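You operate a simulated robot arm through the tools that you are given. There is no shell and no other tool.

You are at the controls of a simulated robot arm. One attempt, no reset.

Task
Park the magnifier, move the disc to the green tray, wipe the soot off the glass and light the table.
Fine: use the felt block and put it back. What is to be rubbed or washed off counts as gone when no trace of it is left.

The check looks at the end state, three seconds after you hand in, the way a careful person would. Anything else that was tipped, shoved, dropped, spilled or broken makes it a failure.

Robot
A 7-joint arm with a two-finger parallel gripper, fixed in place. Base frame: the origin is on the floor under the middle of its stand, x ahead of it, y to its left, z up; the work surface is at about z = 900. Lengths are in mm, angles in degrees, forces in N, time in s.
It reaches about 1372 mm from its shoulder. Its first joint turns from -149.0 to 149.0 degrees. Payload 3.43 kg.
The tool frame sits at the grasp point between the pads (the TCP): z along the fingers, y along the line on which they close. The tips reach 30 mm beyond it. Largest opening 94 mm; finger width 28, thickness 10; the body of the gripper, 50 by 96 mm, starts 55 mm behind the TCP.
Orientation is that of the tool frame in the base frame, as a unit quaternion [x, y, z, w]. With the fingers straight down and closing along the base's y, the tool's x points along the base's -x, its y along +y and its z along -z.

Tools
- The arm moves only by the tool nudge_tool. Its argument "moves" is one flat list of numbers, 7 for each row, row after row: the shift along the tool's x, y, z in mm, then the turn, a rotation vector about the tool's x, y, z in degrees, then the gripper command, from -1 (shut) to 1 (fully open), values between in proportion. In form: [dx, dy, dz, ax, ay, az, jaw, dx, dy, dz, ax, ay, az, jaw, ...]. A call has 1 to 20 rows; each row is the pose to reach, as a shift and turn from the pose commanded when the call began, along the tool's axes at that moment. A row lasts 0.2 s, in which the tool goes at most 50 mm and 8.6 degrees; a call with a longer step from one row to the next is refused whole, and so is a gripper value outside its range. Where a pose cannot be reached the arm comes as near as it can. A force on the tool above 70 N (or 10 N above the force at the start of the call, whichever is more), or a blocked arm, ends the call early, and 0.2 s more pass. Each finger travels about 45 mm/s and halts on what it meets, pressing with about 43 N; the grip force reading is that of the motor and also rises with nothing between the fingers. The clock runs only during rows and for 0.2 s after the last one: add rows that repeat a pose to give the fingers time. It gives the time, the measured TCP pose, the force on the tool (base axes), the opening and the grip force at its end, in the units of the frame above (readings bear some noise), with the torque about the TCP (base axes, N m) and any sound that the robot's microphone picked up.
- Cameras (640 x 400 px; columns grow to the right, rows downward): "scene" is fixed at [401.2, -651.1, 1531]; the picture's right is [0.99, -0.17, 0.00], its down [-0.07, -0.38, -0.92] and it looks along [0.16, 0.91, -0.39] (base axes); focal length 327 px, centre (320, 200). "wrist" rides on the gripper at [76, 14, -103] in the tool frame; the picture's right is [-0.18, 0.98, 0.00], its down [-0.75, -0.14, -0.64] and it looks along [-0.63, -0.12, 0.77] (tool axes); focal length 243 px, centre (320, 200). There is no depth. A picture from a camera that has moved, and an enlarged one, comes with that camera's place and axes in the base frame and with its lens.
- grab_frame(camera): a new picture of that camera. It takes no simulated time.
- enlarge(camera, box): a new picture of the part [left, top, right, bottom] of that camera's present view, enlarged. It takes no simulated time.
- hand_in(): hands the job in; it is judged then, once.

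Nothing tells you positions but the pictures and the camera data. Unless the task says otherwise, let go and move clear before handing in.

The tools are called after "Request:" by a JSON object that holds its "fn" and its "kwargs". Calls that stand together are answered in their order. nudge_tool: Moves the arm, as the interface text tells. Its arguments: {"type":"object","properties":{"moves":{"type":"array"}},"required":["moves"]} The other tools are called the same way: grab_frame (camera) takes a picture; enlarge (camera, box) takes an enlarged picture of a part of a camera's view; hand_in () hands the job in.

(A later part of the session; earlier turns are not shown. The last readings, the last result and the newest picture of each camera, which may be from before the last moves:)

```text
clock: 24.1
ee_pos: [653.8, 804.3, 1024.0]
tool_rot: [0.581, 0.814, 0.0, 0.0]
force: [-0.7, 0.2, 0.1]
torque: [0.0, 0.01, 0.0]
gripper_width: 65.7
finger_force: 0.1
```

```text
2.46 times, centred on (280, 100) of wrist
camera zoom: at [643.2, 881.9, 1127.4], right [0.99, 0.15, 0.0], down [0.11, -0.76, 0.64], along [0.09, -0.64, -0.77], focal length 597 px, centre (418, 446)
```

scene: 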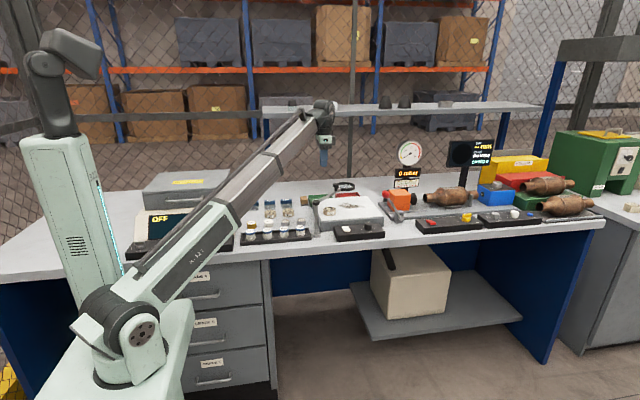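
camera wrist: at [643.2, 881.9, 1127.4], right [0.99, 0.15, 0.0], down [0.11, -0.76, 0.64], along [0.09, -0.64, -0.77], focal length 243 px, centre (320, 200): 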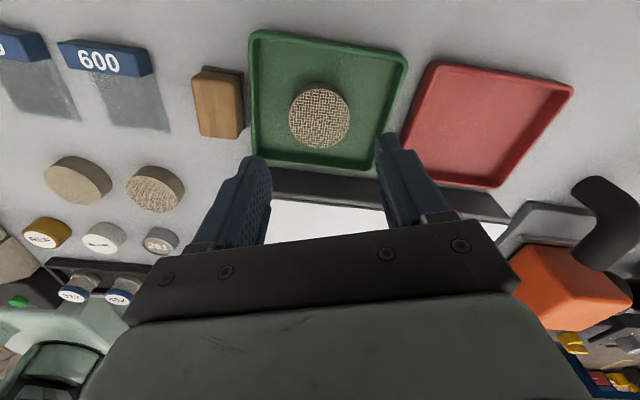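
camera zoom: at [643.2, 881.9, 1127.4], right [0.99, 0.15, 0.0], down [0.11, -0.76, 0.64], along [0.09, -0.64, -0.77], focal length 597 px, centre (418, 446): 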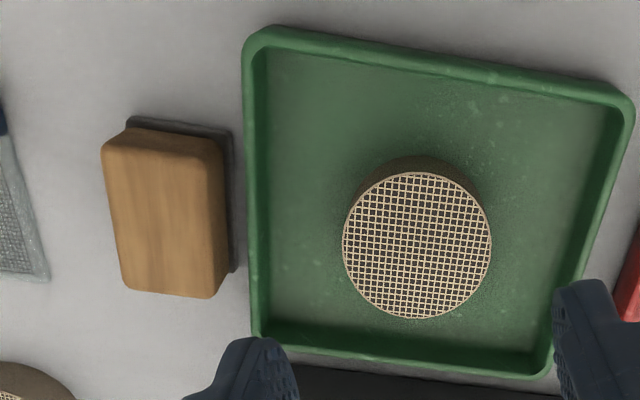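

The disc lies well inside the green tray. Now I'll rise, turn, and go back over the magnifier knob at about (709, 523) to swing it the other way.

Request:
{"fn": "nudge_tool", "kwargs": {"moves": [0, 0, -40, 0, 0, -8, 0.4, 0, 0, -80, 0, 0, -16, 0.4, -20, -3, -106, 0, 0, -24, 0.4, -44, -6, -106, 0, 0, -32, 0.4, -68, -9.5, -106, 0, 0, -40, 0.4, -92, -13, -106, 0, 0, -48, 0.4, -116, -16, -106, 0, 0, -56, 0.4, -140, -19.5, -106, 0, 0, -64, 0.4, -164, -23, -106, 0, 0, -72, 0.4, -188, -26, -106, 0, 0, -80, 0.4, -212, -29.5, -106, 0, 0, -88, 0.4, -236, -33, -106, 0, 0, -96, 0.4, -260, -36, -106, 0, 0, -104, 0.4, -284.3, -39.6, -106, 0, 0, -106, 0.4, -284.3, -39.6, -106, 0, 0, -106, 0.4]}}

Request:
{"fn": "grab_frame", "kwargs": {"camera": "wrist"}}

Request:
{"fn": "enlarge", "kwargs": {"camera": "scene", "box": [260, 100, 420, 240]}}

```text
clock: 27.3
ee_pos: [709.6, 523.7, 1132.7]
tool_rot: [-0.301, 0.953, 0.0, 0.0]
force: [0.6, 0.4, -0.2]
torque: [-0.01, 0.0, -0.02]
gripper_width: 65.7
finger_force: 0.0
```

```text
taken
camera wrist: at [639.4, 491.7, 1234.9], right [-0.41, 0.91, 0.0], down [0.7, 0.32, 0.64], along [0.58, 0.27, -0.77], focal length 243 px, centre (320, 200)
```

wrist: 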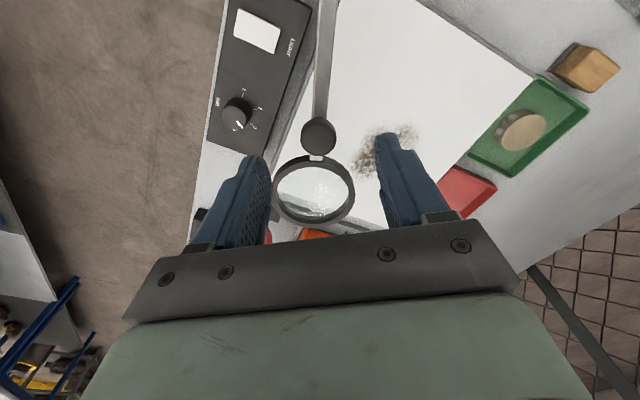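

```text
2.86 times, centred on (340, 170) of scene
camera zoom: at [401.2, -651.1, 1531.0], right [0.99, -0.17, 0.0], down [-0.07, -0.38, -0.92], along [0.16, 0.91, -0.39], focal length 934 px, centre (263, 286)
```

zoom: 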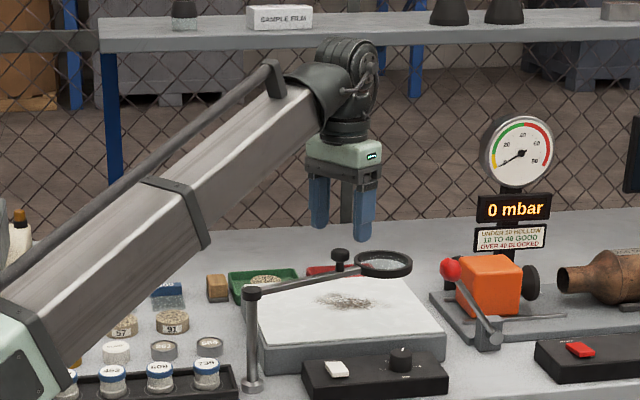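

The knob is again exactly under the tool. I'll lower the fingers around it, just above the arm bar, and close to a loose cage.

Request:
{"fn": "nudge_tool", "kwargs": {"moves": [0, 0, 30, 0, 0, 0, 0.4, 0, 0, 56, 0, 0, 0, 0.4, 0, 0, 56, 0, 0, 0, 0, 0, 0, 56, 0, 0, 0, -0.25, 0, 0, 56, 0, 0, 0, -0.25]}}

Request:
{"fn": "enlarge", "kwargs": {"camera": "scene", "box": [300, 140, 400, 220]}}

Request:
{"fn": "grab_frame", "kwargs": {"camera": "wrist"}}

```text
clock: 28.5
ee_pos: [708.1, 524.0, 1074.5]
tool_rot: [-0.3, 0.954, 0.001, 0.0]
force: [-0.7, 0.3, 0.5]
torque: [0.0, -0.01, -0.01]
gripper_width: 35.3
finger_force: 0.1
```

```text
5.00 times, centred on (350, 180) of scene
camera zoom: at [401.2, -651.1, 1531.0], right [0.99, -0.17, 0.0], down [-0.07, -0.38, -0.92], along [0.16, 0.91, -0.39], focal length 1635 px, centre (170, 300)
```

zoom: 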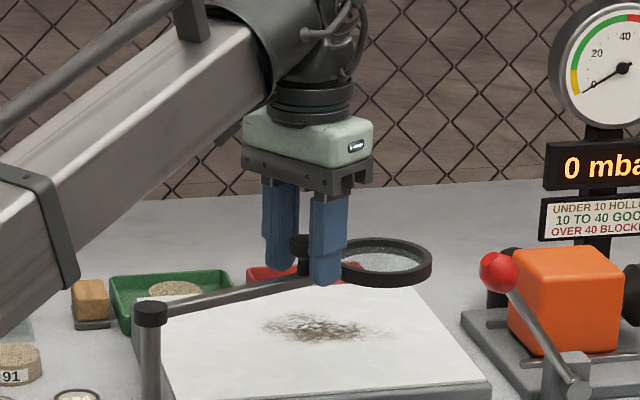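

```text
taken
camera wrist: at [638.6, 492.1, 1179.0], right [-0.41, 0.91, 0.0], down [0.7, 0.32, 0.64], along [0.58, 0.27, -0.77], focal length 243 px, centre (320, 200)
```

wrist: 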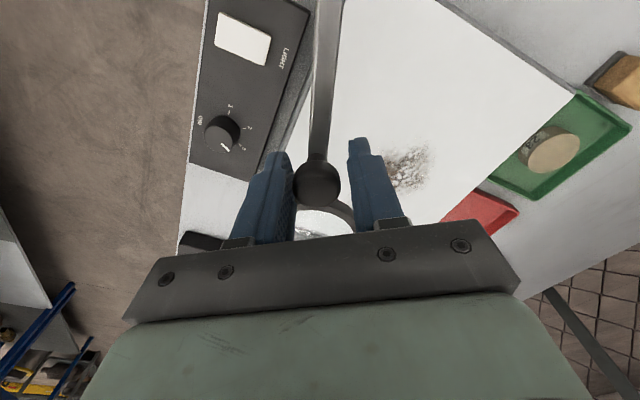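

Request:
{"fn": "nudge_tool", "kwargs": {"moves": [-2.1, 14.4, 0, 0, 0, 0, -0.25, -3.3, 28.9, 0, 0, 0, 0, -0.25, -3, 43.2, 0, 0, 0, 0, -0.25, -1.3, 57.6, 0, 0, 0, 0, -0.25, 2, 71.7, 0, 0, 0, -4, -0.25, 6.6, 85.3, 0, 0, 0, -8, -0.25, 12.7, 98.4, 0, 0, 0, -12, -0.25, 12.7, 98.4, 0, 0, 0, -12, -0.25]}}

Request:
{"fn": "grab_frame", "kwargs": {"camera": "wrist"}}

Request:
{"fn": "enlarge", "kwargs": {"camera": "scene", "box": [260, 120, 400, 240]}}

```text
clock: 30.3
ee_pos: [642.0, 595.6, 1075.6]
tool_rot: [-0.4, 0.917, 0.0, 0.0]
force: [-0.6, 0.1, 0.0]
torque: [0.06, 0.0, -0.02]
gripper_width: 35.2
finger_force: 0.0
```

```text
taken
camera wrist: at [580.0, 549.7, 1179.4], right [-0.59, 0.8, 0.0], down [0.62, 0.46, 0.64], along [0.52, 0.38, -0.77], focal length 243 px, centre (320, 200)
```

wrist: 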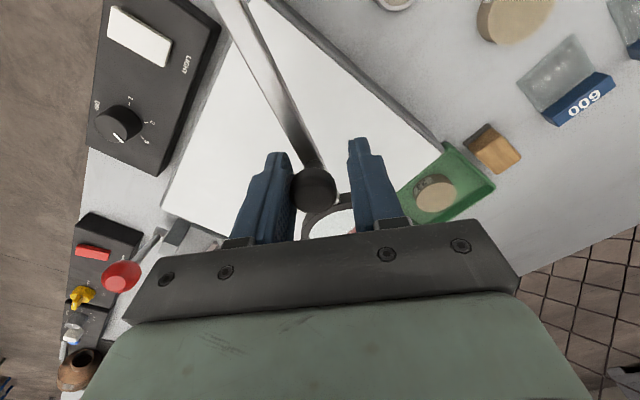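

```text
3.33 times, centred on (330, 180) of scene
camera zoom: at [401.2, -651.1, 1531.0], right [0.99, -0.17, 0.0], down [-0.07, -0.38, -0.92], along [0.16, 0.91, -0.39], focal length 1090 px, centre (287, 267)
```

zoom: 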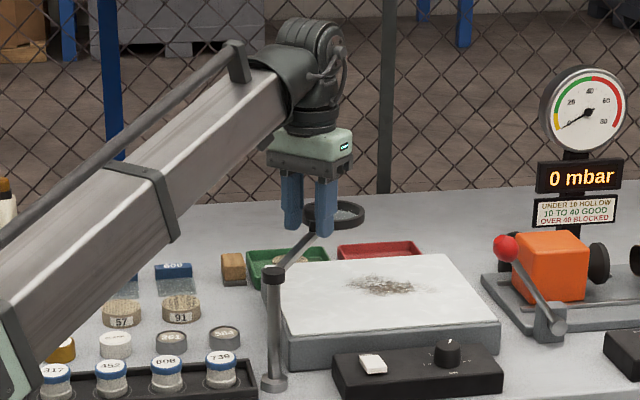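

Request:
{"fn": "nudge_tool", "kwargs": {"moves": [3.5, 13.8, 0, 0, 0, -5, -0.25, 9.6, 27, 0, 0, 0, -10, -0.25, 17, 39.3, 0, 0, 0, -15, -0.25, 25.7, 50.9, 0, 0, 0, -20, -0.25, 35.5, 61.5, 0, 0, 0, -25, -0.25, 46.4, 70.9, 0, 0, 0, -30, -0.25, 46.4, 70.9, 0, 0, 0, -30, -0.25]}}

Request:
{"fn": "grab_frame", "kwargs": {"camera": "wrist"}}

Request:
{"fn": "enlarge", "kwargs": {"camera": "scene", "box": [260, 120, 400, 240]}}

```text
clock: 31.9
ee_pos: [562.3, 612.4, 1073.6]
tool_rot: [-0.622, 0.783, 0.0, 0.004]
force: [38.8, 18.6, -0.4]
torque: [-0.35, -0.07, 0.24]
gripper_width: 53.6
finger_force: 16.3
```

```text
taken
camera wrist: at [532.1, 541.1, 1177.8], right [-0.92, 0.4, 0.0], down [0.3, 0.7, 0.65], along [0.26, 0.59, -0.76], focal length 243 px, centre (320, 200)
```

wrist: 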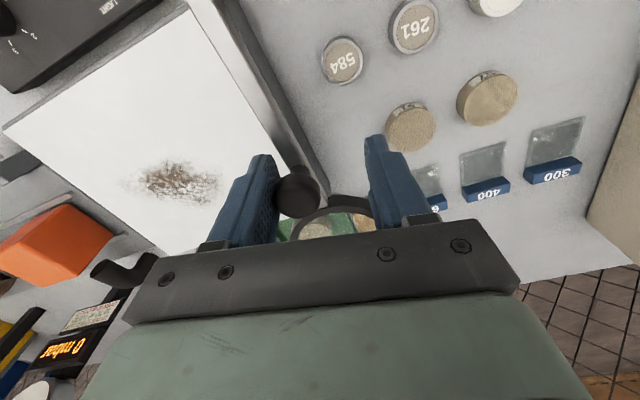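

```text
3.33 times, centred on (330, 180) of scene
camera zoom: at [401.2, -651.1, 1531.0], right [0.99, -0.17, 0.0], down [-0.07, -0.38, -0.92], along [0.16, 0.91, -0.39], focal length 1090 px, centre (287, 267)
```

zoom: 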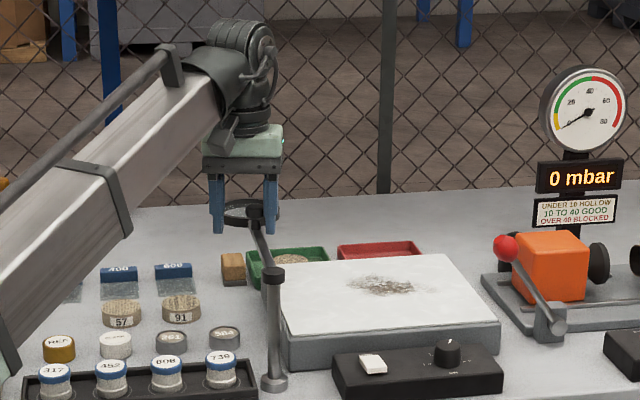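

The magnifier has now met its other stop, pointing straight back at about 90°, with its lens swung off to the left of the glass. I'll ease off, open and lift to see how it sits.

Request:
{"fn": "nudge_tool", "kwargs": {"moves": [0, -8, 0, 0, 0, 0, 0.2, 0, -14, 0, 0, 0, 0, 0.5, 0, -14, 0, 0, 0, 0, 0.6, 0, -14, 0, 0, 0, 0, 0.6, 0, -14, -30, 0, 0, 0, 0.6, 0, -14, -60, 0, 0, 0, 0.6, 0, -14, -80, 0, 0, 0, 0.6, 0, -14, -80, 0, 0, 0, 0.6]}}

Request:
{"fn": "grab_frame", "kwargs": {"camera": "wrist"}}

Request:
{"fn": "enlarge", "kwargs": {"camera": "scene", "box": [260, 120, 400, 240]}}

```text
clock: 33.7
ee_pos: [572.7, 607.9, 1156.3]
tool_rot: [-0.622, 0.783, 0.0, 0.0]
force: [-0.4, 0.4, -0.2]
torque: [0.0, 0.0, -0.03]
gripper_width: 75.4
finger_force: 0.1
```

```text
taken
camera wrist: at [542.0, 536.5, 1259.5], right [-0.92, 0.4, 0.0], down [0.31, 0.7, 0.64], along [0.26, 0.59, -0.77], focal length 243 px, centre (320, 200)
```

wrist: 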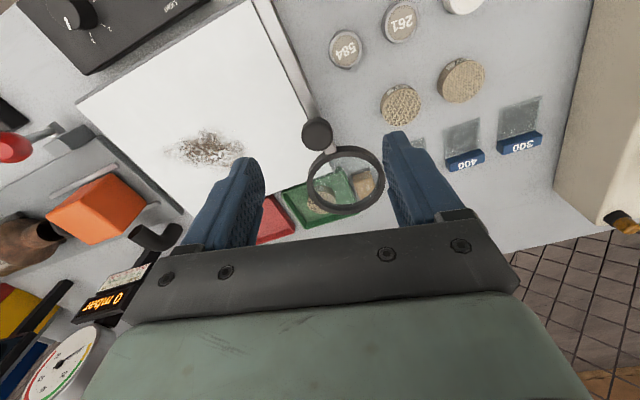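

```text
3.33 times, centred on (330, 180) of scene
camera zoom: at [401.2, -651.1, 1531.0], right [0.99, -0.17, 0.0], down [-0.07, -0.38, -0.92], along [0.16, 0.91, -0.39], focal length 1090 px, centre (287, 267)
```

zoom: 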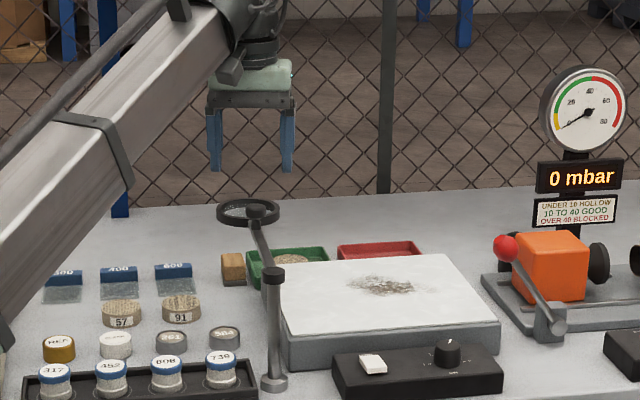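

The magnifier arm now points straight back with the lens beside the glass, at its end stop. Next the felt block at about (571, 802): I'll move above it with the fingers closing along y.

Request:
{"fn": "nudge_tool", "kwargs": {"moves": [-19, 4.5, 0, 0, 0, 7.7, 0.6, -38, 9, 0, 0, 0, 15.4, 0.6, -57, 13.5, 0, 0, 0, 23.1, 0.6, -76, 18, 0, 0, 0, 30.8, 0.6, -95, 22.5, 0, 0, 0, 38.5, 0.6, -114, 27, 0, 0, 0, 46.2, 0.6, -133, 31.5, 0, 0, 0, 53.9, 0.6, -152, 36, 0, 0, 0, 61.6, 0.6, -171, 40.5, 10, 0, 0, 69.3, 0.6, -188.7, 45.1, 40, 0, 0, 76.9, 0.6, -188.7, 45.1, 76, 0, 0, 76.9, 0.6, -188.7, 45.1, 76, 0, 0, 76.9, 0.6]}}

Request:
{"fn": "grab_frame", "kwargs": {"camera": "wrist"}}

Request:
{"fn": "enlarge", "kwargs": {"camera": "scene", "box": [240, 100, 400, 240]}}

```text
clock: 36.3
ee_pos: [570.3, 802.7, 1077.3]
tool_rot: [-0.001, 1.0, 0.0, -0.001]
force: [0.5, 0.4, -0.1]
torque: [0.0, 0.0, 0.0]
gripper_width: 75.0
finger_force: 0.1
```

```text
taken
camera wrist: at [494.4, 815.2, 1180.9], right [0.18, 0.98, 0.0], down [0.75, -0.14, 0.64], along [0.63, -0.12, -0.77], focal length 243 px, centre (320, 200)
```

wrist: 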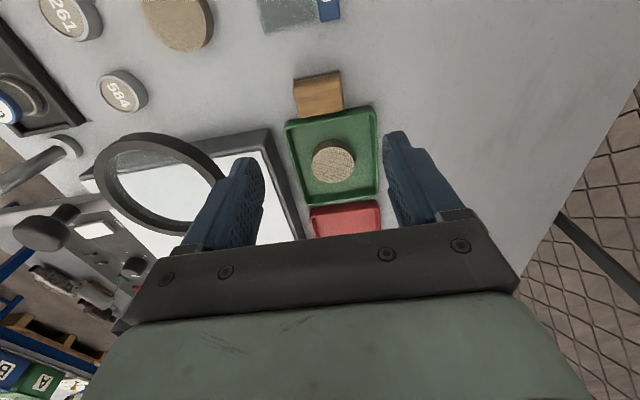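

```text
2.86 times, centred on (320, 170) of scene
camera zoom: at [401.2, -651.1, 1531.0], right [0.99, -0.17, 0.0], down [-0.07, -0.38, -0.92], along [0.16, 0.91, -0.39], focal length 934 px, centre (320, 286)
```

zoom: 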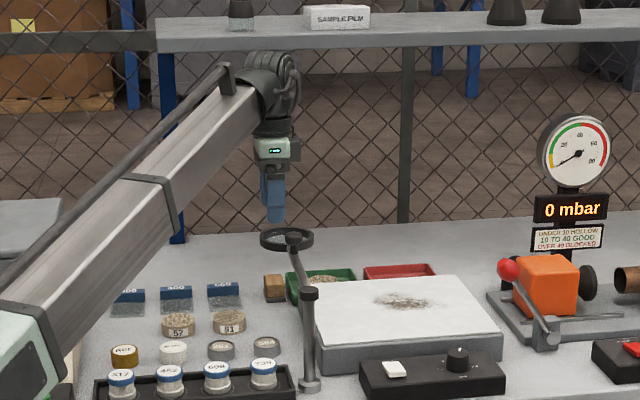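

Request:
{"fn": "enlarge", "kwargs": {"camera": "wrist", "box": [270, 50, 390, 125]}}

```text
5.33 times, centred on (330, 88) of wrist
camera zoom: at [494.4, 815.2, 1180.9], right [0.18, 0.98, 0.0], down [0.75, -0.14, 0.64], along [0.63, -0.12, -0.77], focal length 1294 px, centre (267, 800)
```

zoom: 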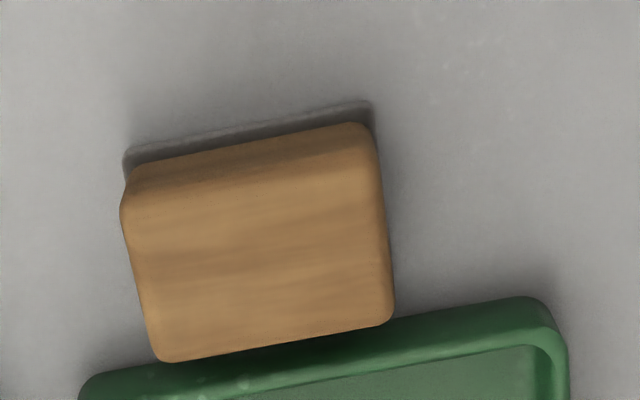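

The felt block is centred at about (570, 801), top near z 932. I'll descend to it with the fingers open.

Request:
{"fn": "nudge_tool", "kwargs": {"moves": [0, -1.5, 40, 0, 0, 0, 0.45, 0, -1.5, 75, 0, 0, 0, 0.45, 0, -1.5, 100, 0, 0, 0, 0.45, 0, -1.5, 115, 0, 0, 0, 0.45, 0, -1.5, 115, 0, 0, 0, 0.45]}}

Request:
{"fn": "grab_frame", "kwargs": {"camera": "wrist"}}

Request:
{"fn": "enlarge", "kwargs": {"camera": "scene", "box": [250, 130, 370, 230]}}

```text
clock: 37.5
ee_pos: [570.1, 799.6, 964.0]
tool_rot: [-0.001, 1.0, 0.0, 0.001]
force: [0.6, -0.1, 0.9]
torque: [0.0, -0.01, 0.01]
gripper_width: 68.4
finger_force: 0.1
```

```text
taken
camera wrist: at [494.5, 813.6, 1067.3], right [0.18, 0.98, 0.0], down [0.75, -0.14, 0.64], along [0.63, -0.12, -0.77], focal length 243 px, centre (320, 200)
```

wrist: 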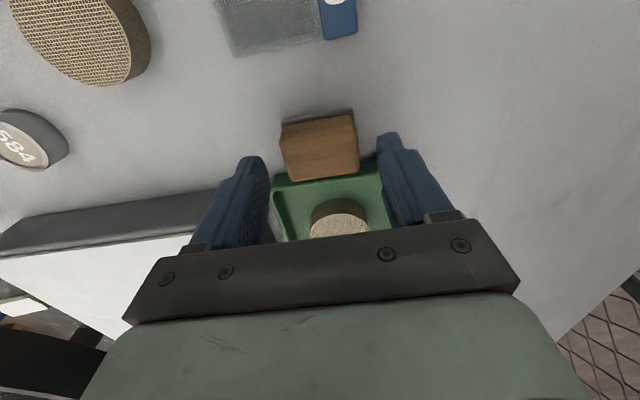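

```text
4.00 times, centred on (310, 180) of scene
camera zoom: at [401.2, -651.1, 1531.0], right [0.99, -0.17, 0.0], down [-0.07, -0.38, -0.92], along [0.16, 0.91, -0.39], focal length 1308 px, centre (360, 280)
```

zoom: 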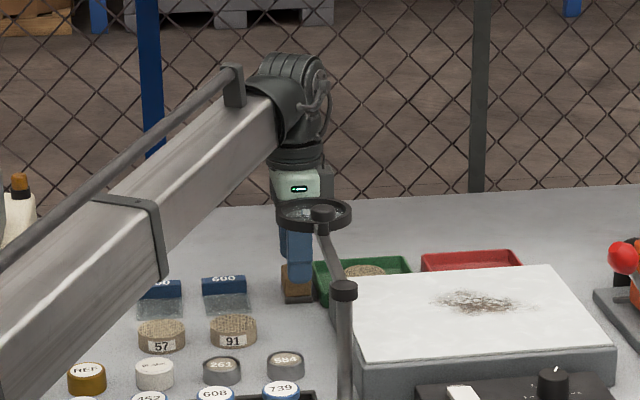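

Request:
{"fn": "nudge_tool", "kwargs": {"moves": [1.5, 0.5, 11, 0, 0, 0, 0.45, 1.5, 0.5, 22, 0, 0, 0, 0.45, 1.5, 0.5, 22, 0, 0, 0, 0.1, 1.5, 0.5, 22, 0, 0, 0, -0.1, 1.5, 0.5, 22, 0, 0, 0, -0.3, 1.5, 0.5, 22, 0, 0, 0, -0.3, 1.5, 0.5, 22, 0, 0, 0, -0.3]}}

Request:
{"fn": "grab_frame", "kwargs": {"camera": "wrist"}}

Request:
{"fn": "enlarge", "kwargs": {"camera": "scene", "box": [270, 150, 350, 220]}}

```text
clock: 39.1
ee_pos: [569.8, 800.2, 942.3]
tool_rot: [-0.001, 1.0, 0.0, 0.001]
force: [-0.5, 0.0, 0.9]
torque: [-0.01, 0.01, 0.01]
gripper_width: 46.6
finger_force: 43.2
```

```text
taken
camera wrist: at [493.2, 814.1, 1045.9], right [0.18, 0.98, 0.0], down [0.75, -0.14, 0.64], along [0.63, -0.12, -0.77], focal length 243 px, centre (320, 200)
```

wrist: 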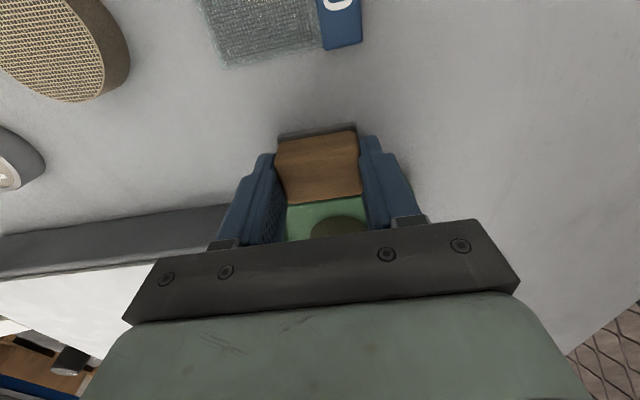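

```text
5.71 times, centred on (310, 185) of scene
camera zoom: at [401.2, -651.1, 1531.0], right [0.99, -0.17, 0.0], down [-0.07, -0.38, -0.92], along [0.16, 0.91, -0.39], focal length 1868 px, centre (377, 286)
```

zoom: 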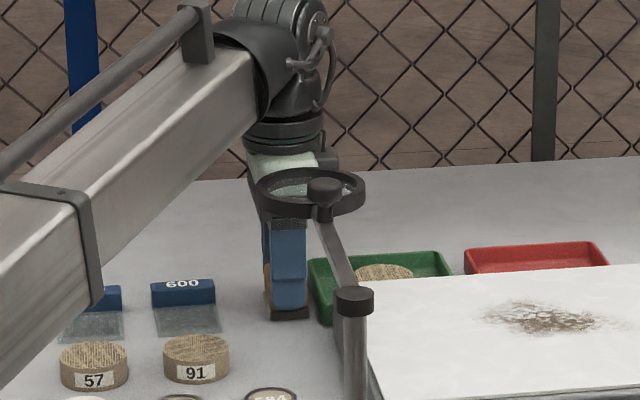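

The felt block is gripped. I'll lift it high, carry it over the glass and look at the soot from above.

Request:
{"fn": "nudge_tool", "kwargs": {"moves": [0, 0, -30, 0, 0, 0, -0.3, 0, 0, -75, 0, 0, 0, -0.3, 0, 0, -120, 0, 0, 0, -0.3, 0, 0, -165, 0, 0, 0, -0.3, 0, 0, -190, 0, 0, 0, -0.3, -30, -28, -190, 0, 0, 0, -0.3, -60, -56, -190, 0, 0, 0, -0.3, -90, -84, -190, 0, 0, 0, -0.3, -120, -112, -190, 0, 0, 0, -0.3, -150, -140, -190, 0, 0, 0, -0.3, -180, -170, -190, 0, 0, 0, -0.3, -180, -170, -190, 0, 0, 0, -0.3]}}

Request:
{"fn": "grab_frame", "kwargs": {"camera": "wrist"}}

Request:
{"fn": "enlarge", "kwargs": {"camera": "wrist", "box": [180, 0, 440, 160]}}

Request:
{"fn": "enlarge", "kwargs": {"camera": "scene", "box": [310, 180, 390, 230]}}

```text
clock: 41.7
ee_pos: [750.0, 630.9, 1131.3]
tool_rot: [-0.002, 1.0, 0.0, 0.0]
force: [0.3, 0.0, 0.1]
torque: [0.0, 0.0, -0.03]
gripper_width: 47.0
finger_force: 43.6
```

```text
taken
camera wrist: at [674.6, 644.7, 1234.6], right [0.18, 0.98, 0.0], down [0.75, -0.14, 0.64], along [0.63, -0.12, -0.77], focal length 243 px, centre (320, 200)
```

wrist: 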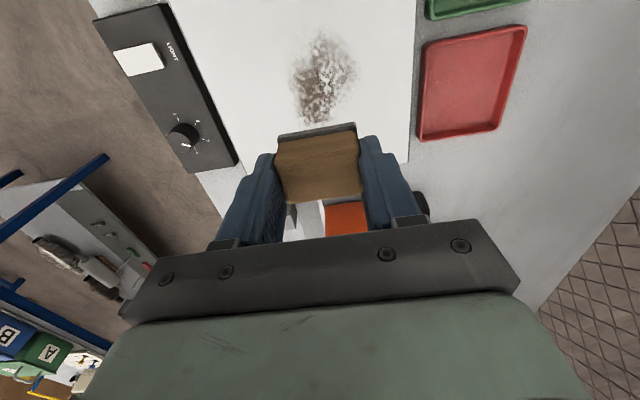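

```text
2.46 times, centred on (310, 80) of wrist
camera zoom: at [674.6, 644.7, 1234.6], right [0.18, 0.98, 0.0], down [0.75, -0.14, 0.64], along [0.63, -0.12, -0.77], focal length 597 px, centre (345, 495)
```

zoom: 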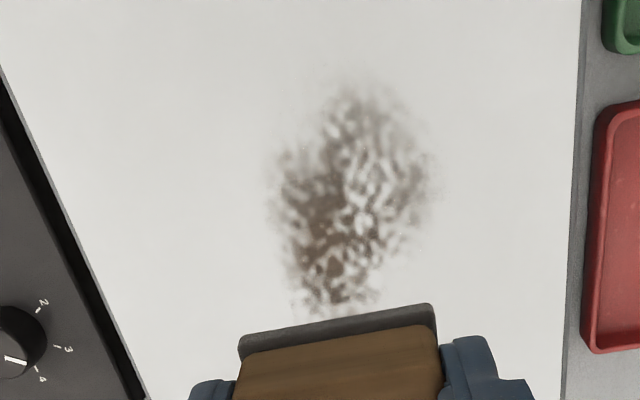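

```text
8.00 times, centred on (350, 205) of scene
camera zoom: at [401.2, -651.1, 1531.0], right [0.99, -0.17, 0.0], down [-0.07, -0.38, -0.92], along [0.16, 0.91, -0.39], focal length 2616 px, centre (80, 160)
```

zoom: 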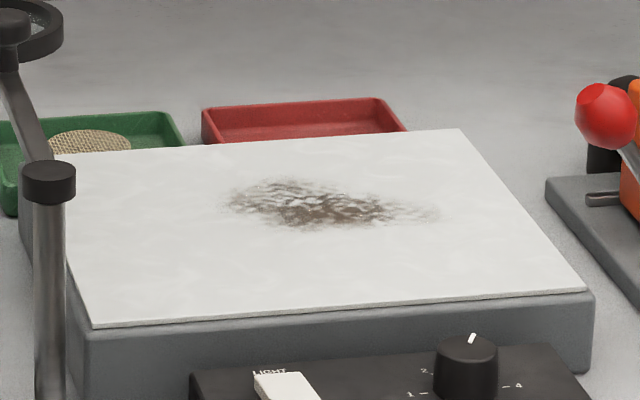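

The soot covers roughly x 695–825, y 588–675. I'll set down at its left-front side and feel for contact.

Request:
{"fn": "nudge_tool", "kwargs": {"moves": [22, -15, 30, 0, 0, 0, -0.3, 45, -31, 60, 0, 0, 0, -0.3, 45, -31, 100, 0, 0, 0, -0.3, 45, -31, 128, 0, 0, 0, -0.3, 45, -31, 138, 0, 0, 0, -0.3, 45, -31, 138, 0, 0, 0, -0.3]}}

Request:
{"fn": "enlarge", "kwargs": {"camera": "scene", "box": [290, 130, 400, 230]}}

```text
clock: 43.1
ee_pos: [703.0, 598.9, 995.3]
tool_rot: [-0.001, 1.0, 0.0, 0.0]
force: [-0.3, -0.5, -0.3]
torque: [-0.01, 0.01, 0.02]
gripper_width: 46.6
finger_force: 42.3
```

```text
4.00 times, centred on (345, 180) of scene
camera zoom: at [401.2, -651.1, 1531.0], right [0.99, -0.17, 0.0], down [-0.07, -0.38, -0.92], along [0.16, 0.91, -0.39], focal length 1308 px, centre (220, 280)
```

zoom: 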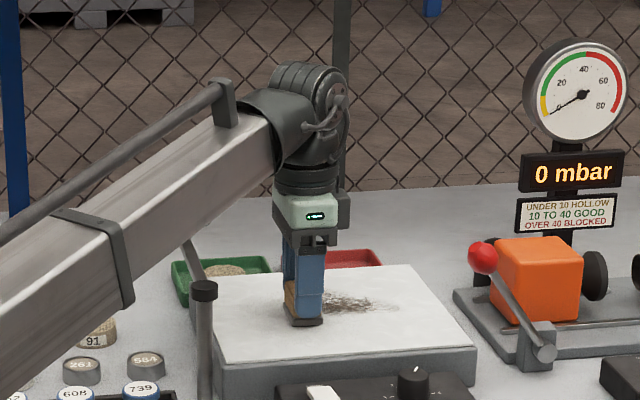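

Request:
{"fn": "nudge_tool", "kwargs": {"moves": [0, 0, 3, 0, 0, 0, -0.3, 0, 0, 5, 0, 0, 0, -0.3]}}

Request:
{"fn": "nudge_tool", "kwargs": {"moves": [0, 0, 1, 0, 0, 0, -0.3, 0, 0, 1.5, 0, 0, 0, -0.3]}}

```text
clock: 43.7
ee_pos: [702.3, 599.6, 991.7]
tool_rot: [-0.002, 1.0, 0.001, 0.0]
force: [-3.0, -0.6, 31.4]
torque: [-0.13, 0.17, -0.02]
gripper_width: 46.9
finger_force: 42.6
```

```text
clock: 44.3
ee_pos: [704.1, 599.7, 990.3]
tool_rot: [-0.001, 1.0, 0.001, 0.002]
force: [-3.1, 1.2, 47.2]
torque: [-0.04, 0.02, -0.02]
gripper_width: 47.0
finger_force: 43.1
```

Firm contact, a bit too hard. I'll ease up to around 20 N and make a first stroke along x.

Request:
{"fn": "nudge_tool", "kwargs": {"moves": [0, 0, -1.5, 0, 0, 0, -0.3, 0, 0, -2.5, 0, 0, 0, -0.3]}}

Request:
{"fn": "nudge_tool", "kwargs": {"moves": [-15, 0, 0, 0, 0, 0, -0.3, -30, 0, 0, 0, 0, 0, -0.3, -45, 0, 0, 0, 0, 0, -0.3, -60, 0, 0, 0, 0, 0, -0.3, -60, 0, 0, 0, 0, 0, -0.3]}}

Request:
{"fn": "enlarge", "kwargs": {"camera": "scene", "box": [310, 160, 390, 230]}}

```text
clock: 44.9
ee_pos: [702.9, 599.5, 990.2]
tool_rot: [-0.002, 1.0, 0.001, 0.0]
force: [-2.6, 2.3, 21.7]
torque: [0.16, -0.04, 0.01]
gripper_width: 46.6
finger_force: 43.4
```

```text
clock: 46.1
ee_pos: [764.2, 600.6, 990.7]
tool_rot: [-0.001, 1.0, 0.0, 0.0]
force: [-0.1, -0.8, -0.3]
torque: [0.06, 0.01, 0.02]
gripper_width: 46.7
finger_force: 43.2
```

```text
5.71 times, centred on (350, 195) of scene
camera zoom: at [401.2, -651.1, 1531.0], right [0.99, -0.17, 0.0], down [-0.07, -0.38, -0.92], along [0.16, 0.91, -0.39], focal length 1868 px, centre (149, 229)
```

zoom: 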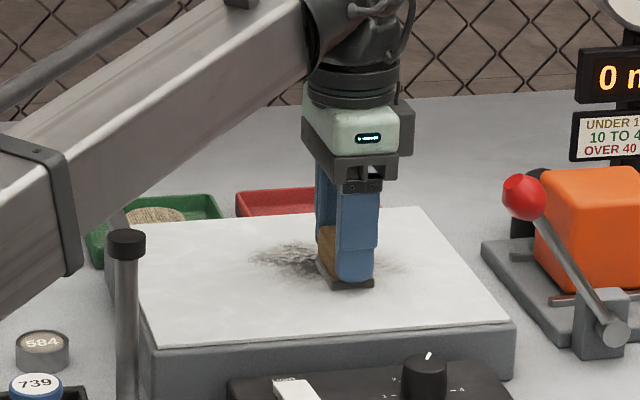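

Request:
{"fn": "nudge_tool", "kwargs": {"moves": [0, 0, 1, 0, 0, 0, -0.3, 0, 0, 1, 0, 0, 0, -0.3]}}

Request:
{"fn": "enlarge", "kwargs": {"camera": "wrist", "box": [160, 0, 480, 220]}}

```text
clock: 46.7
ee_pos: [764.7, 600.5, 989.0]
tool_rot: [-0.001, 1.0, 0.0, 0.0]
force: [-0.1, 0.5, 0.8]
torque: [0.05, -0.04, 0.04]
gripper_width: 47.0
finger_force: 43.2
```

```text
1.82 times, centred on (320, 110) of wrist
camera zoom: at [688.4, 614.4, 1093.1], right [0.18, 0.98, 0.0], down [0.75, -0.14, 0.64], along [0.63, -0.12, -0.77], focal length 441 px, centre (320, 364)
```

zoom: 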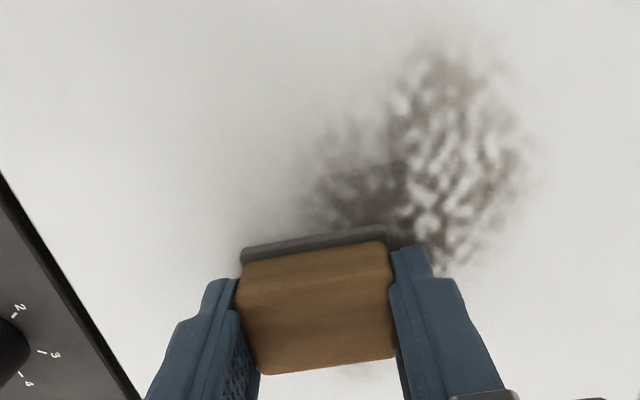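

Request:
{"fn": "nudge_tool", "kwargs": {"moves": [0, 0, 1, 0, 0, 0, -0.3, 0, 0, 1, 0, 0, 0, -0.3]}}

Request:
{"fn": "nudge_tool", "kwargs": {"moves": [0, 0, 1, 0, 0, 0, -0.3, 0, 0, 1, 0, 0, 0, -0.3]}}

```text
clock: 47.3
ee_pos: [764.3, 599.8, 988.7]
tool_rot: [-0.002, 1.0, 0.001, 0.001]
force: [1.2, 4.9, 18.4]
torque: [0.09, -0.07, -0.01]
gripper_width: 46.5
finger_force: 43.5
```

```text
clock: 47.9
ee_pos: [763.5, 599.3, 988.6]
tool_rot: [-0.001, 1.0, 0.0, 0.001]
force: [3.1, 6.9, 35.0]
torque: [0.1, -0.14, 0.03]
gripper_width: 46.4
finger_force: 42.7
```

Request:
{"fn": "nudge_tool", "kwargs": {"moves": [-15, 0, -0.5, 0, 0, 0, -0.3, -30, 0, -0.5, 0, 0, 0, -0.3, -45, 0, -0.5, 0, 0, 0, -0.3, -60, 0, -0.5, 0, 0, 0, -0.3, -72, 0, -0.5, 0, 0, 0, -0.3]}}

Request:
{"fn": "nudge_tool", "kwargs": {"moves": [15, 0, 0, 0, 0, 0, -0.3, 30, 0, 0, 0, 0, 0, -0.3, 45, 0, 0, 0, 0, 0, -0.3, 60, 0, 0, 0, 0, 0, -0.3, 75, 0, 0, 0, 0, 0, -0.3, 90, 0, 0, 0, 0, 0, -0.3]}}

Request:
{"fn": "enlarge", "kwargs": {"camera": "wrist", "box": [160, 0, 480, 220]}}

```text
clock: 49.1
ee_pos: [834.9, 599.2, 990.2]
tool_rot: [-0.001, 1.0, -0.001, 0.001]
force: [-9.5, -1.2, 28.8]
torque: [-0.02, 0.29, -0.02]
gripper_width: 46.6
finger_force: 42.7
```

```text
clock: 50.5
ee_pos: [744.1, 599.3, 988.5]
tool_rot: [-0.001, 1.0, 0.001, 0.001]
force: [14.7, 1.3, 46.9]
torque: [-0.04, -0.52, 0.06]
gripper_width: 46.4
finger_force: 42.9
```

```text
1.82 times, centred on (320, 110) of wrist
camera zoom: at [669.7, 613.1, 1092.0], right [0.18, 0.98, 0.0], down [0.75, -0.14, 0.64], along [0.63, -0.12, -0.77], focal length 441 px, centre (320, 364)
```

zoom: 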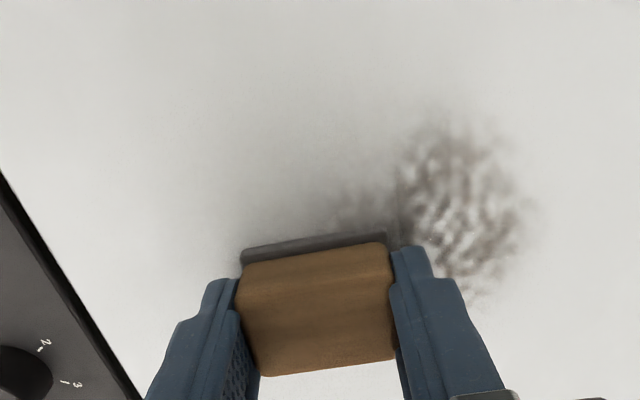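

Request:
{"fn": "nudge_tool", "kwargs": {"moves": [13, 0, -1, 0, 0, 0, -0.3, 26, 0, -1.3, 0, 0, 0, -0.3, 40, 0, -1.5, 0, 0, 0, -0.3, 40, 12, -1.5, 0, 0, 0, -0.3, 40, 24, -1.5, 0, 0, 0, -0.3, 25, 24, -1.5, 0, 0, 0, -0.3, 10, 24, -1.4, 0, 0, 0, -0.3, -5, 24, -1.2, 0, 0, 0, -0.3, -20, 24, -1, 0, 0, 0, -0.3, -35, 24, -0.8, 0, 0, 0, -0.3, -50, 24, -0.6, 0, 0, 0, -0.3, -65, 24, -0.4, 0, 0, 0, -0.3, -80, 24, -0.2, 0, 0, 0, -0.3, -90, 24, 0, 0, 0, 0, -0.3]}}

Request:
{"fn": "enlarge", "kwargs": {"camera": "scene", "box": [310, 160, 390, 230]}}

Request:
{"fn": "enlarge", "kwargs": {"camera": "wrist", "box": [160, 0, 480, 220]}}

```text
clock: 53.5
ee_pos: [836.4, 623.7, 989.6]
tool_rot: [-0.001, 1.0, 0.0, 0.001]
force: [-5.3, 1.2, 15.5]
torque: [0.04, 0.21, 0.02]
gripper_width: 46.6
finger_force: 42.9
```

```text
5.71 times, centred on (350, 195) of scene
camera zoom: at [401.2, -651.1, 1531.0], right [0.99, -0.17, 0.0], down [-0.07, -0.38, -0.92], along [0.16, 0.91, -0.39], focal length 1868 px, centre (149, 229)
```

zoom: 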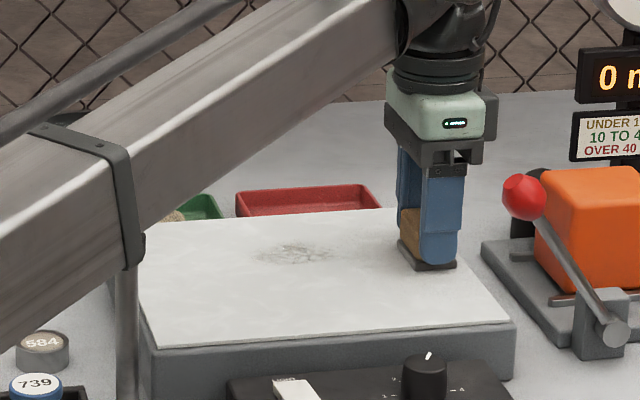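

```text
1.82 times, centred on (320, 110) of wrist
camera zoom: at [760.6, 638.4, 1092.1], right [0.18, 0.98, 0.0], down [0.75, -0.14, 0.64], along [0.63, -0.12, -0.77], focal length 441 px, centre (320, 364)
```

zoom: 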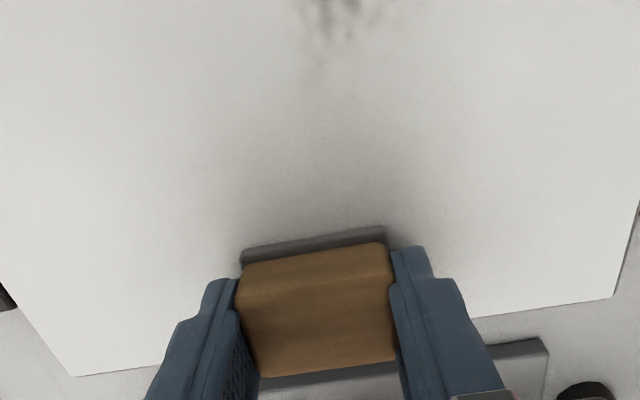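

The soot is coming off well; only a faint patch toward the back remains. I'll continue with strokes further back.

Request:
{"fn": "nudge_tool", "kwargs": {"moves": [0, 12, 0.2, 0, 0, 0, -0.3, 0, 24, 0.2, 0, 0, 0, -0.3, 15, 24, 0.2, 0, 0, 0, -0.3, 30, 24, 0, 0, 0, 0, -0.3, 45, 24, -0.2, 0, 0, 0, -0.3, 60, 24, -0.4, 0, 0, 0, -0.3, 75, 24, -0.6, 0, 0, 0, -0.3, 90, 24, -0.8, 0, 0, 0, -0.3, 105, 24, -1, 0, 0, 0, -0.3, 120, 24, -1.2, 0, 0, 0, -0.3, 132, 24, -1.3, 0, 0, 0, -0.3]}}

Request:
{"fn": "enlarge", "kwargs": {"camera": "wrist", "box": [160, 0, 480, 220]}}

Request:
{"fn": "enlarge", "kwargs": {"camera": "scene", "box": [310, 160, 390, 230]}}

```text
clock: 55.9
ee_pos: [705.0, 648.6, 988.3]
tool_rot: [-0.001, 1.0, 0.001, 0.001]
force: [4.2, -0.1, 11.2]
torque: [-0.02, -0.12, -0.01]
gripper_width: 46.6
finger_force: 43.6
```

```text
1.82 times, centred on (320, 110) of wrist
camera zoom: at [628.4, 661.9, 1092.1], right [0.18, 0.98, 0.0], down [0.75, -0.14, 0.64], along [0.63, -0.12, -0.77], focal length 441 px, centre (320, 364)
```

zoom: 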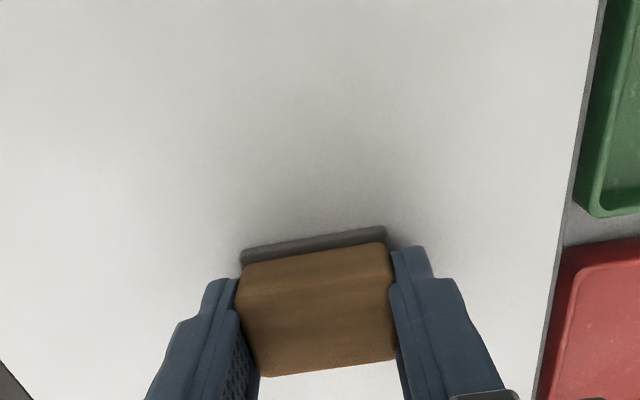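

```text
5.71 times, centred on (350, 195) of scene
camera zoom: at [401.2, -651.1, 1531.0], right [0.99, -0.17, 0.0], down [-0.07, -0.38, -0.92], along [0.16, 0.91, -0.39], focal length 1868 px, centre (149, 229)
```

zoom: 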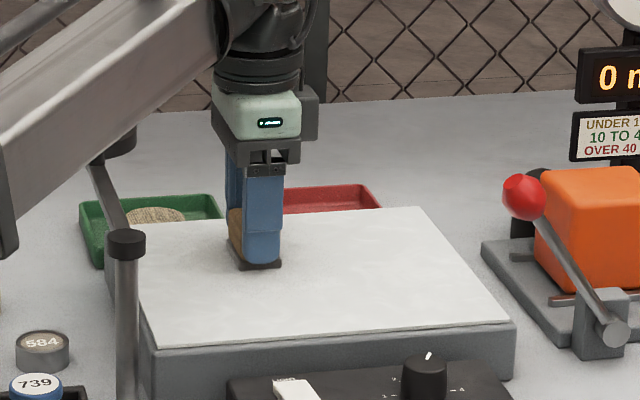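

Almost everything is gone. I'll make further passes over the whole area to remove the faintest traces.

Request:
{"fn": "nudge_tool", "kwargs": {"moves": [0, 11, 0, 0, 0, 0, -0.3, 0, 22, 0, 0, 0, 0, -0.3, -19, 22, 0.4, 0, 0, 0, -0.3, -38, 22, 0.6, 0, 0, 0, -0.3, -57, 22, 0.8, 0, 0, 0, -0.3, -76, 22, 1, 0, 0, 0, -0.3, -95, 22, 1.2, 0, 0, 0, -0.3, -114, 22, 1.4, 0, 0, 0, -0.3, -132, 22, 1.6, 0, 0, 0, -0.3, -132, 5, 1.6, 0, 0, 0, -0.3, -132, -12, 1.6, 0, 0, 0, -0.3, -113, -12, 1.5, 0, 0, 0, -0.3, -94, -12, 1.3, 0, 0, 0, -0.3, -75, -12, 1.1, 0, 0, 0, -0.3, -56, -12, 0.9, 0, 0, 0, -0.3, -37, -12, 0.7, 0, 0, 0, -0.3, -18, -12, 0.5, 0, 0, 0, -0.3, 0, -12, 0.3, 0, 0, 0, -0.3]}}

Request:
{"fn": "enlarge", "kwargs": {"camera": "wrist", "box": [160, 0, 480, 220]}}

Request:
{"fn": "enlarge", "kwargs": {"camera": "scene", "box": [310, 180, 390, 230]}}

```text
clock: 59.7
ee_pos: [702.5, 636.6, 988.2]
tool_rot: [-0.001, 1.0, 0.001, 0.001]
force: [6.5, 0.4, 18.9]
torque: [-0.03, -0.21, 0.04]
gripper_width: 46.6
finger_force: 42.9
```

```text
1.82 times, centred on (320, 110) of wrist
camera zoom: at [627.8, 649.8, 1092.0], right [0.18, 0.98, 0.0], down [0.75, -0.14, 0.64], along [0.63, -0.12, -0.77], focal length 441 px, centre (320, 364)
```

zoom: 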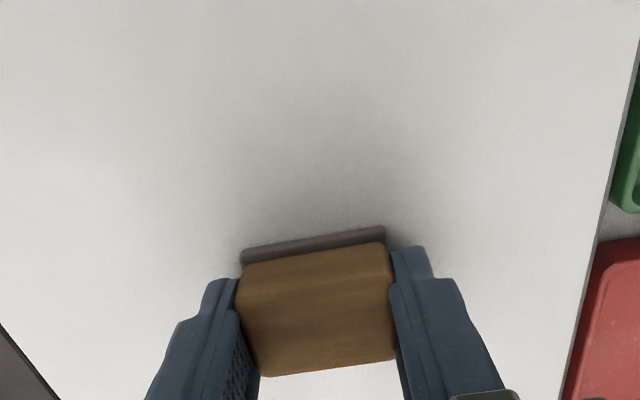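

```text
8.00 times, centred on (350, 205) of scene
camera zoom: at [401.2, -651.1, 1531.0], right [0.99, -0.17, 0.0], down [-0.07, -0.38, -0.92], along [0.16, 0.91, -0.39], focal length 2616 px, centre (80, 160)
```

zoom: 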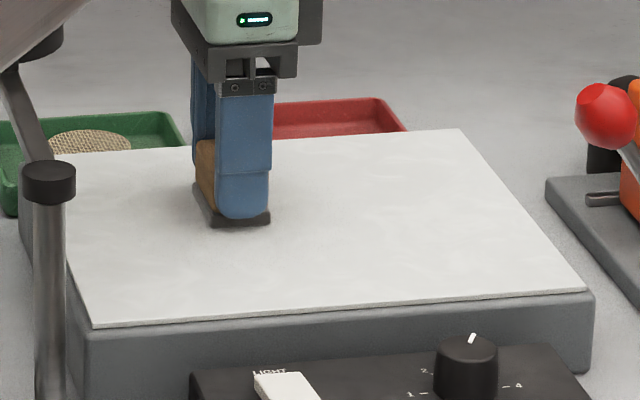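

Request:
{"fn": "nudge_tool", "kwargs": {"moves": [0, -12, 0, 0, 0, 0, -0.3, 0, -24, 0, 0, 0, 0, -0.3, -19, -24, 0.3, 0, 0, 0, -0.3, -38, -24, 0.5, 0, 0, 0, -0.3, -57, -24, 0.7, 0, 0, 0, -0.3, -76, -24, 0.9, 0, 0, 0, -0.3, -95, -24, 1.1, 0, 0, 0, -0.3, -114, -24, 1.3, 0, 0, 0, -0.3, -134, -24, 1.5, 0, 0, 0, -0.3, -134, -37, 1.5, 0, 0, 0, -0.3, -134, -50, 1.5, 0, 0, 0, -0.3, -115, -50, 1.3, 0, 0, 0, -0.3, -96, -50, 1.1, 0, 0, 0, -0.3, -77, -50, 0.9, 0, 0, 0, -0.3, -58, -50, 0.7, 0, 0, 0, -0.3, -39, -50, 0.5, 0, 0, 0, -0.3, -20, -50, 0.3, 0, 0, 0, -0.3, 0, -50, 0.1, 0, 0, 0, -0.3]}}

Request:
{"fn": "nudge_tool", "kwargs": {"moves": [0, 10, -20, 0, 0, 0, -0.3, 0, 20, -60, 0, 0, 0, -0.3, 0, 30, -100, 0, 0, 0, -0.3, -10, 40, -140, 0, 0, 0, -0.3, -20, 45, -140, 0, 0, 0, -0.3, -20, 45, -140, 0, 0, 0, -0.3]}}

Request:
{"fn": "enlarge", "kwargs": {"camera": "wrist", "box": [180, 0, 440, 160]}}

Request:
{"fn": "enlarge", "kwargs": {"camera": "scene", "box": [310, 180, 390, 230]}}

```text
clock: 63.5
ee_pos: [702.8, 584.3, 988.9]
tool_rot: [-0.001, 1.0, 0.0, 0.001]
force: [5.3, -0.2, 21.6]
torque: [0.0, -0.27, 0.02]
gripper_width: 46.7
finger_force: 43.0
```

```text
clock: 64.9
ee_pos: [724.0, 630.2, 1126.9]
tool_rot: [-0.001, 1.0, 0.0, 0.0]
force: [-0.6, -0.1, 0.5]
torque: [0.03, 0.05, 0.0]
gripper_width: 46.7
finger_force: 42.7
```

```text
2.46 times, centred on (310, 80) of wrist
camera zoom: at [648.5, 644.5, 1230.4], right [0.18, 0.98, 0.0], down [0.75, -0.14, 0.64], along [0.63, -0.12, -0.77], focal length 597 px, centre (345, 495)
```

zoom: 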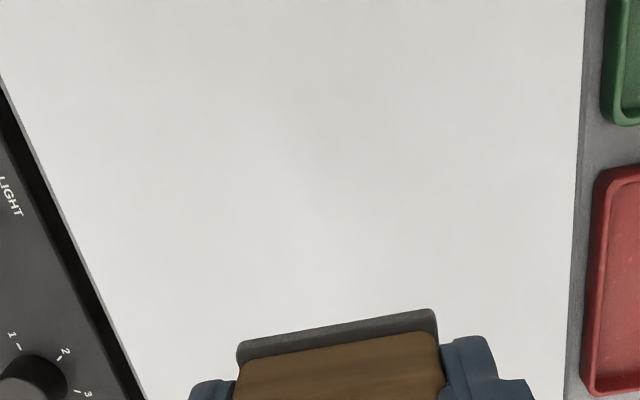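

```text
8.00 times, centred on (350, 205) of scene
camera zoom: at [401.2, -651.1, 1531.0], right [0.99, -0.17, 0.0], down [-0.07, -0.38, -0.92], along [0.16, 0.91, -0.39], focal length 2616 px, centre (80, 160)
```

zoom: 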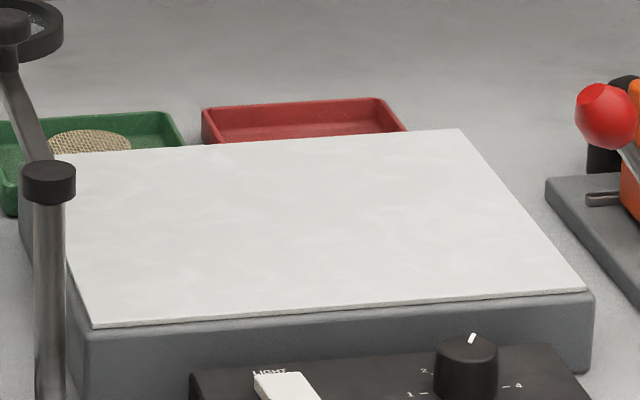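

The glass looks clean in both views. I'll check the right-hand part from above before putting the felt back.

Request:
{"fn": "nudge_tool", "kwargs": {"moves": [-45, 0, 0, 0, 0, 0, -0.3, -90, 0, 0, 0, 0, 0, -0.3, -90, 0, 0, 0, 0, 0, -0.3]}}

Request:
{"fn": "enlarge", "kwargs": {"camera": "wrist", "box": [180, 0, 440, 160]}}

Request:
{"fn": "enlarge", "kwargs": {"camera": "wrist", "box": [260, 20, 400, 130]}}

Request:
{"fn": "enlarge", "kwargs": {"camera": "scene", "box": [325, 190, 375, 222]}}

```text
clock: 65.7
ee_pos: [813.6, 630.3, 1126.6]
tool_rot: [0.0, 1.0, -0.001, 0.0]
force: [-0.7, -0.6, -0.7]
torque: [0.01, 0.0, 0.01]
gripper_width: 46.4
finger_force: 42.9
```

```text
2.46 times, centred on (310, 80) of wrist
camera zoom: at [738.4, 643.5, 1230.0], right [0.18, 0.98, 0.0], down [0.75, -0.14, 0.64], along [0.63, -0.12, -0.77], focal length 597 px, centre (345, 495)
```

zoom: 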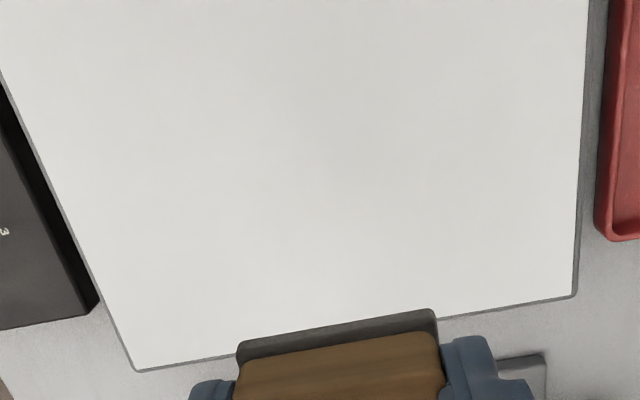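

```text
3.64 times, centred on (330, 75) of wrist
camera zoom: at [738.4, 643.5, 1230.0], right [0.18, 0.98, 0.0], down [0.75, -0.14, 0.64], along [0.63, -0.12, -0.77], focal length 882 px, centre (284, 654)
```

zoom: 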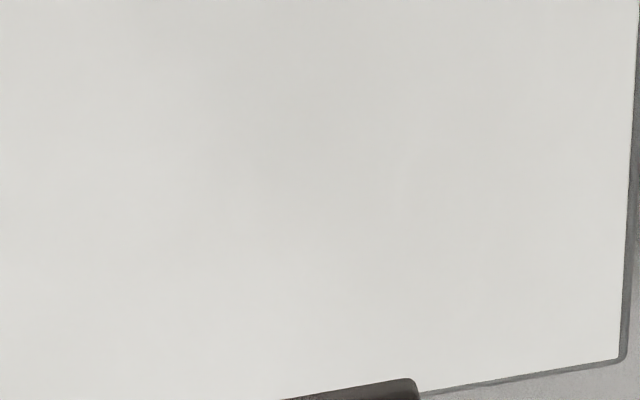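

```text
12.50 times, centred on (350, 206) of scene
camera zoom: at [401.2, -651.1, 1531.0], right [0.99, -0.17, 0.0], down [-0.07, -0.38, -0.92], along [0.16, 0.91, -0.39], focal length 4087 px, centre (-55, 125)
```

zoom: 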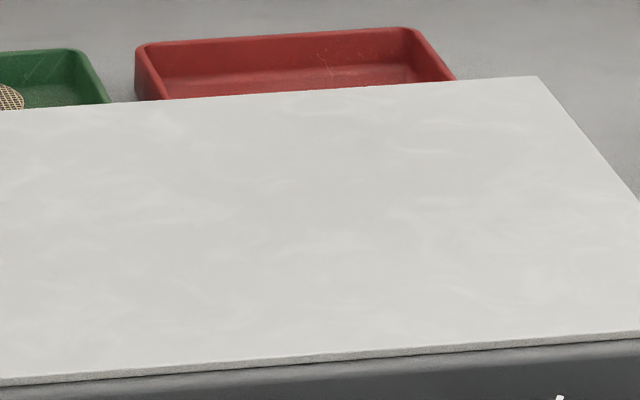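

The glass is clean. Now I'll carry the felt block back above its place at about (570, 800).

Request:
{"fn": "nudge_tool", "kwargs": {"moves": [30.5, 21.2, -8, 0, 0, 0, -0.3, 61, 42.5, -8, 0, 0, 0, -0.3, 91.4, 63.7, -8, 0, 0, 0, -0.3, 121.9, 85, -8, 0, 0, 0, -0.3, 152.4, 106.2, -8, 0, 0, 0, -0.3, 182.9, 127.4, -8, 0, 0, 0, -0.3, 213.3, 148.7, -8, 0, 0, 0, -0.3, 243.8, 169.9, -8, 0, 0, 0, -0.3, 243.8, 169.9, -8, 0, 0, 0, -0.3, 243.8, 169.9, 30, 0, 0, 0, -0.3, 243.8, 169.9, 70, 0, 0, 0, -0.3, 243.8, 169.9, 110, 0, 0, 0, -0.3, 243.8, 169.9, 145, 0, 0, 0, -0.3, 243.8, 169.9, 168, 0, 0, 0, -0.3, 243.8, 169.9, 168, 0, 0, 0, -0.3]}}

Request:
{"fn": "enlarge", "kwargs": {"camera": "wrist", "box": [160, 40, 480, 240]}}

Request:
{"fn": "enlarge", "kwargs": {"camera": "scene", "box": [270, 140, 370, 220]}}

```text
clock: 68.9
ee_pos: [571.1, 800.6, 959.7]
tool_rot: [-0.001, 1.0, 0.0, -0.001]
force: [0.0, -0.4, -0.9]
torque: [0.01, -0.02, 0.02]
gripper_width: 46.7
finger_force: 42.5
```

```text
2.00 times, centred on (320, 140) of wrist
camera zoom: at [494.8, 815.1, 1062.8], right [0.18, 0.98, 0.0], down [0.75, -0.14, 0.64], along [0.63, -0.12, -0.77], focal length 485 px, centre (320, 320)
```

zoom: 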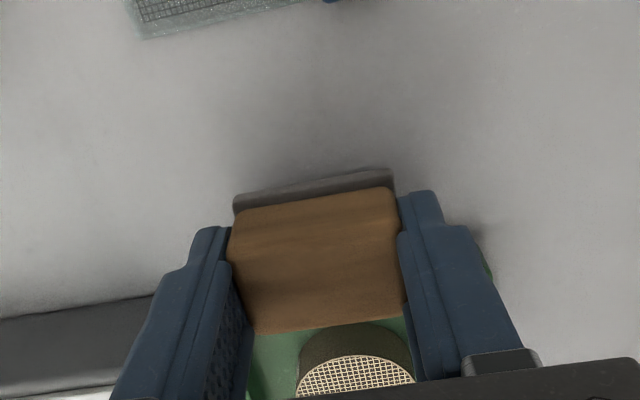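

```text
5.00 times, centred on (320, 180) of scene
camera zoom: at [401.2, -651.1, 1531.0], right [0.99, -0.17, 0.0], down [-0.07, -0.38, -0.92], along [0.16, 0.91, -0.39], focal length 1635 px, centre (320, 300)
```

zoom: 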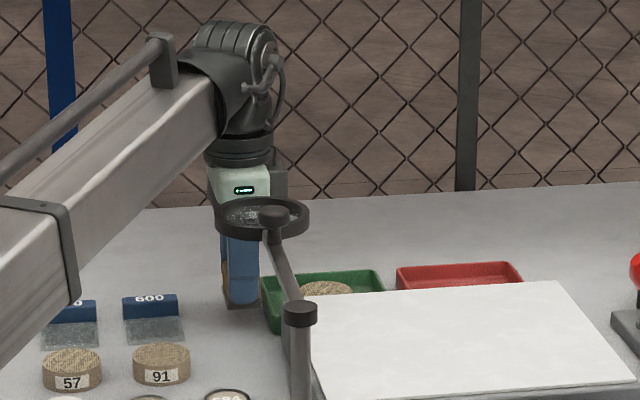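

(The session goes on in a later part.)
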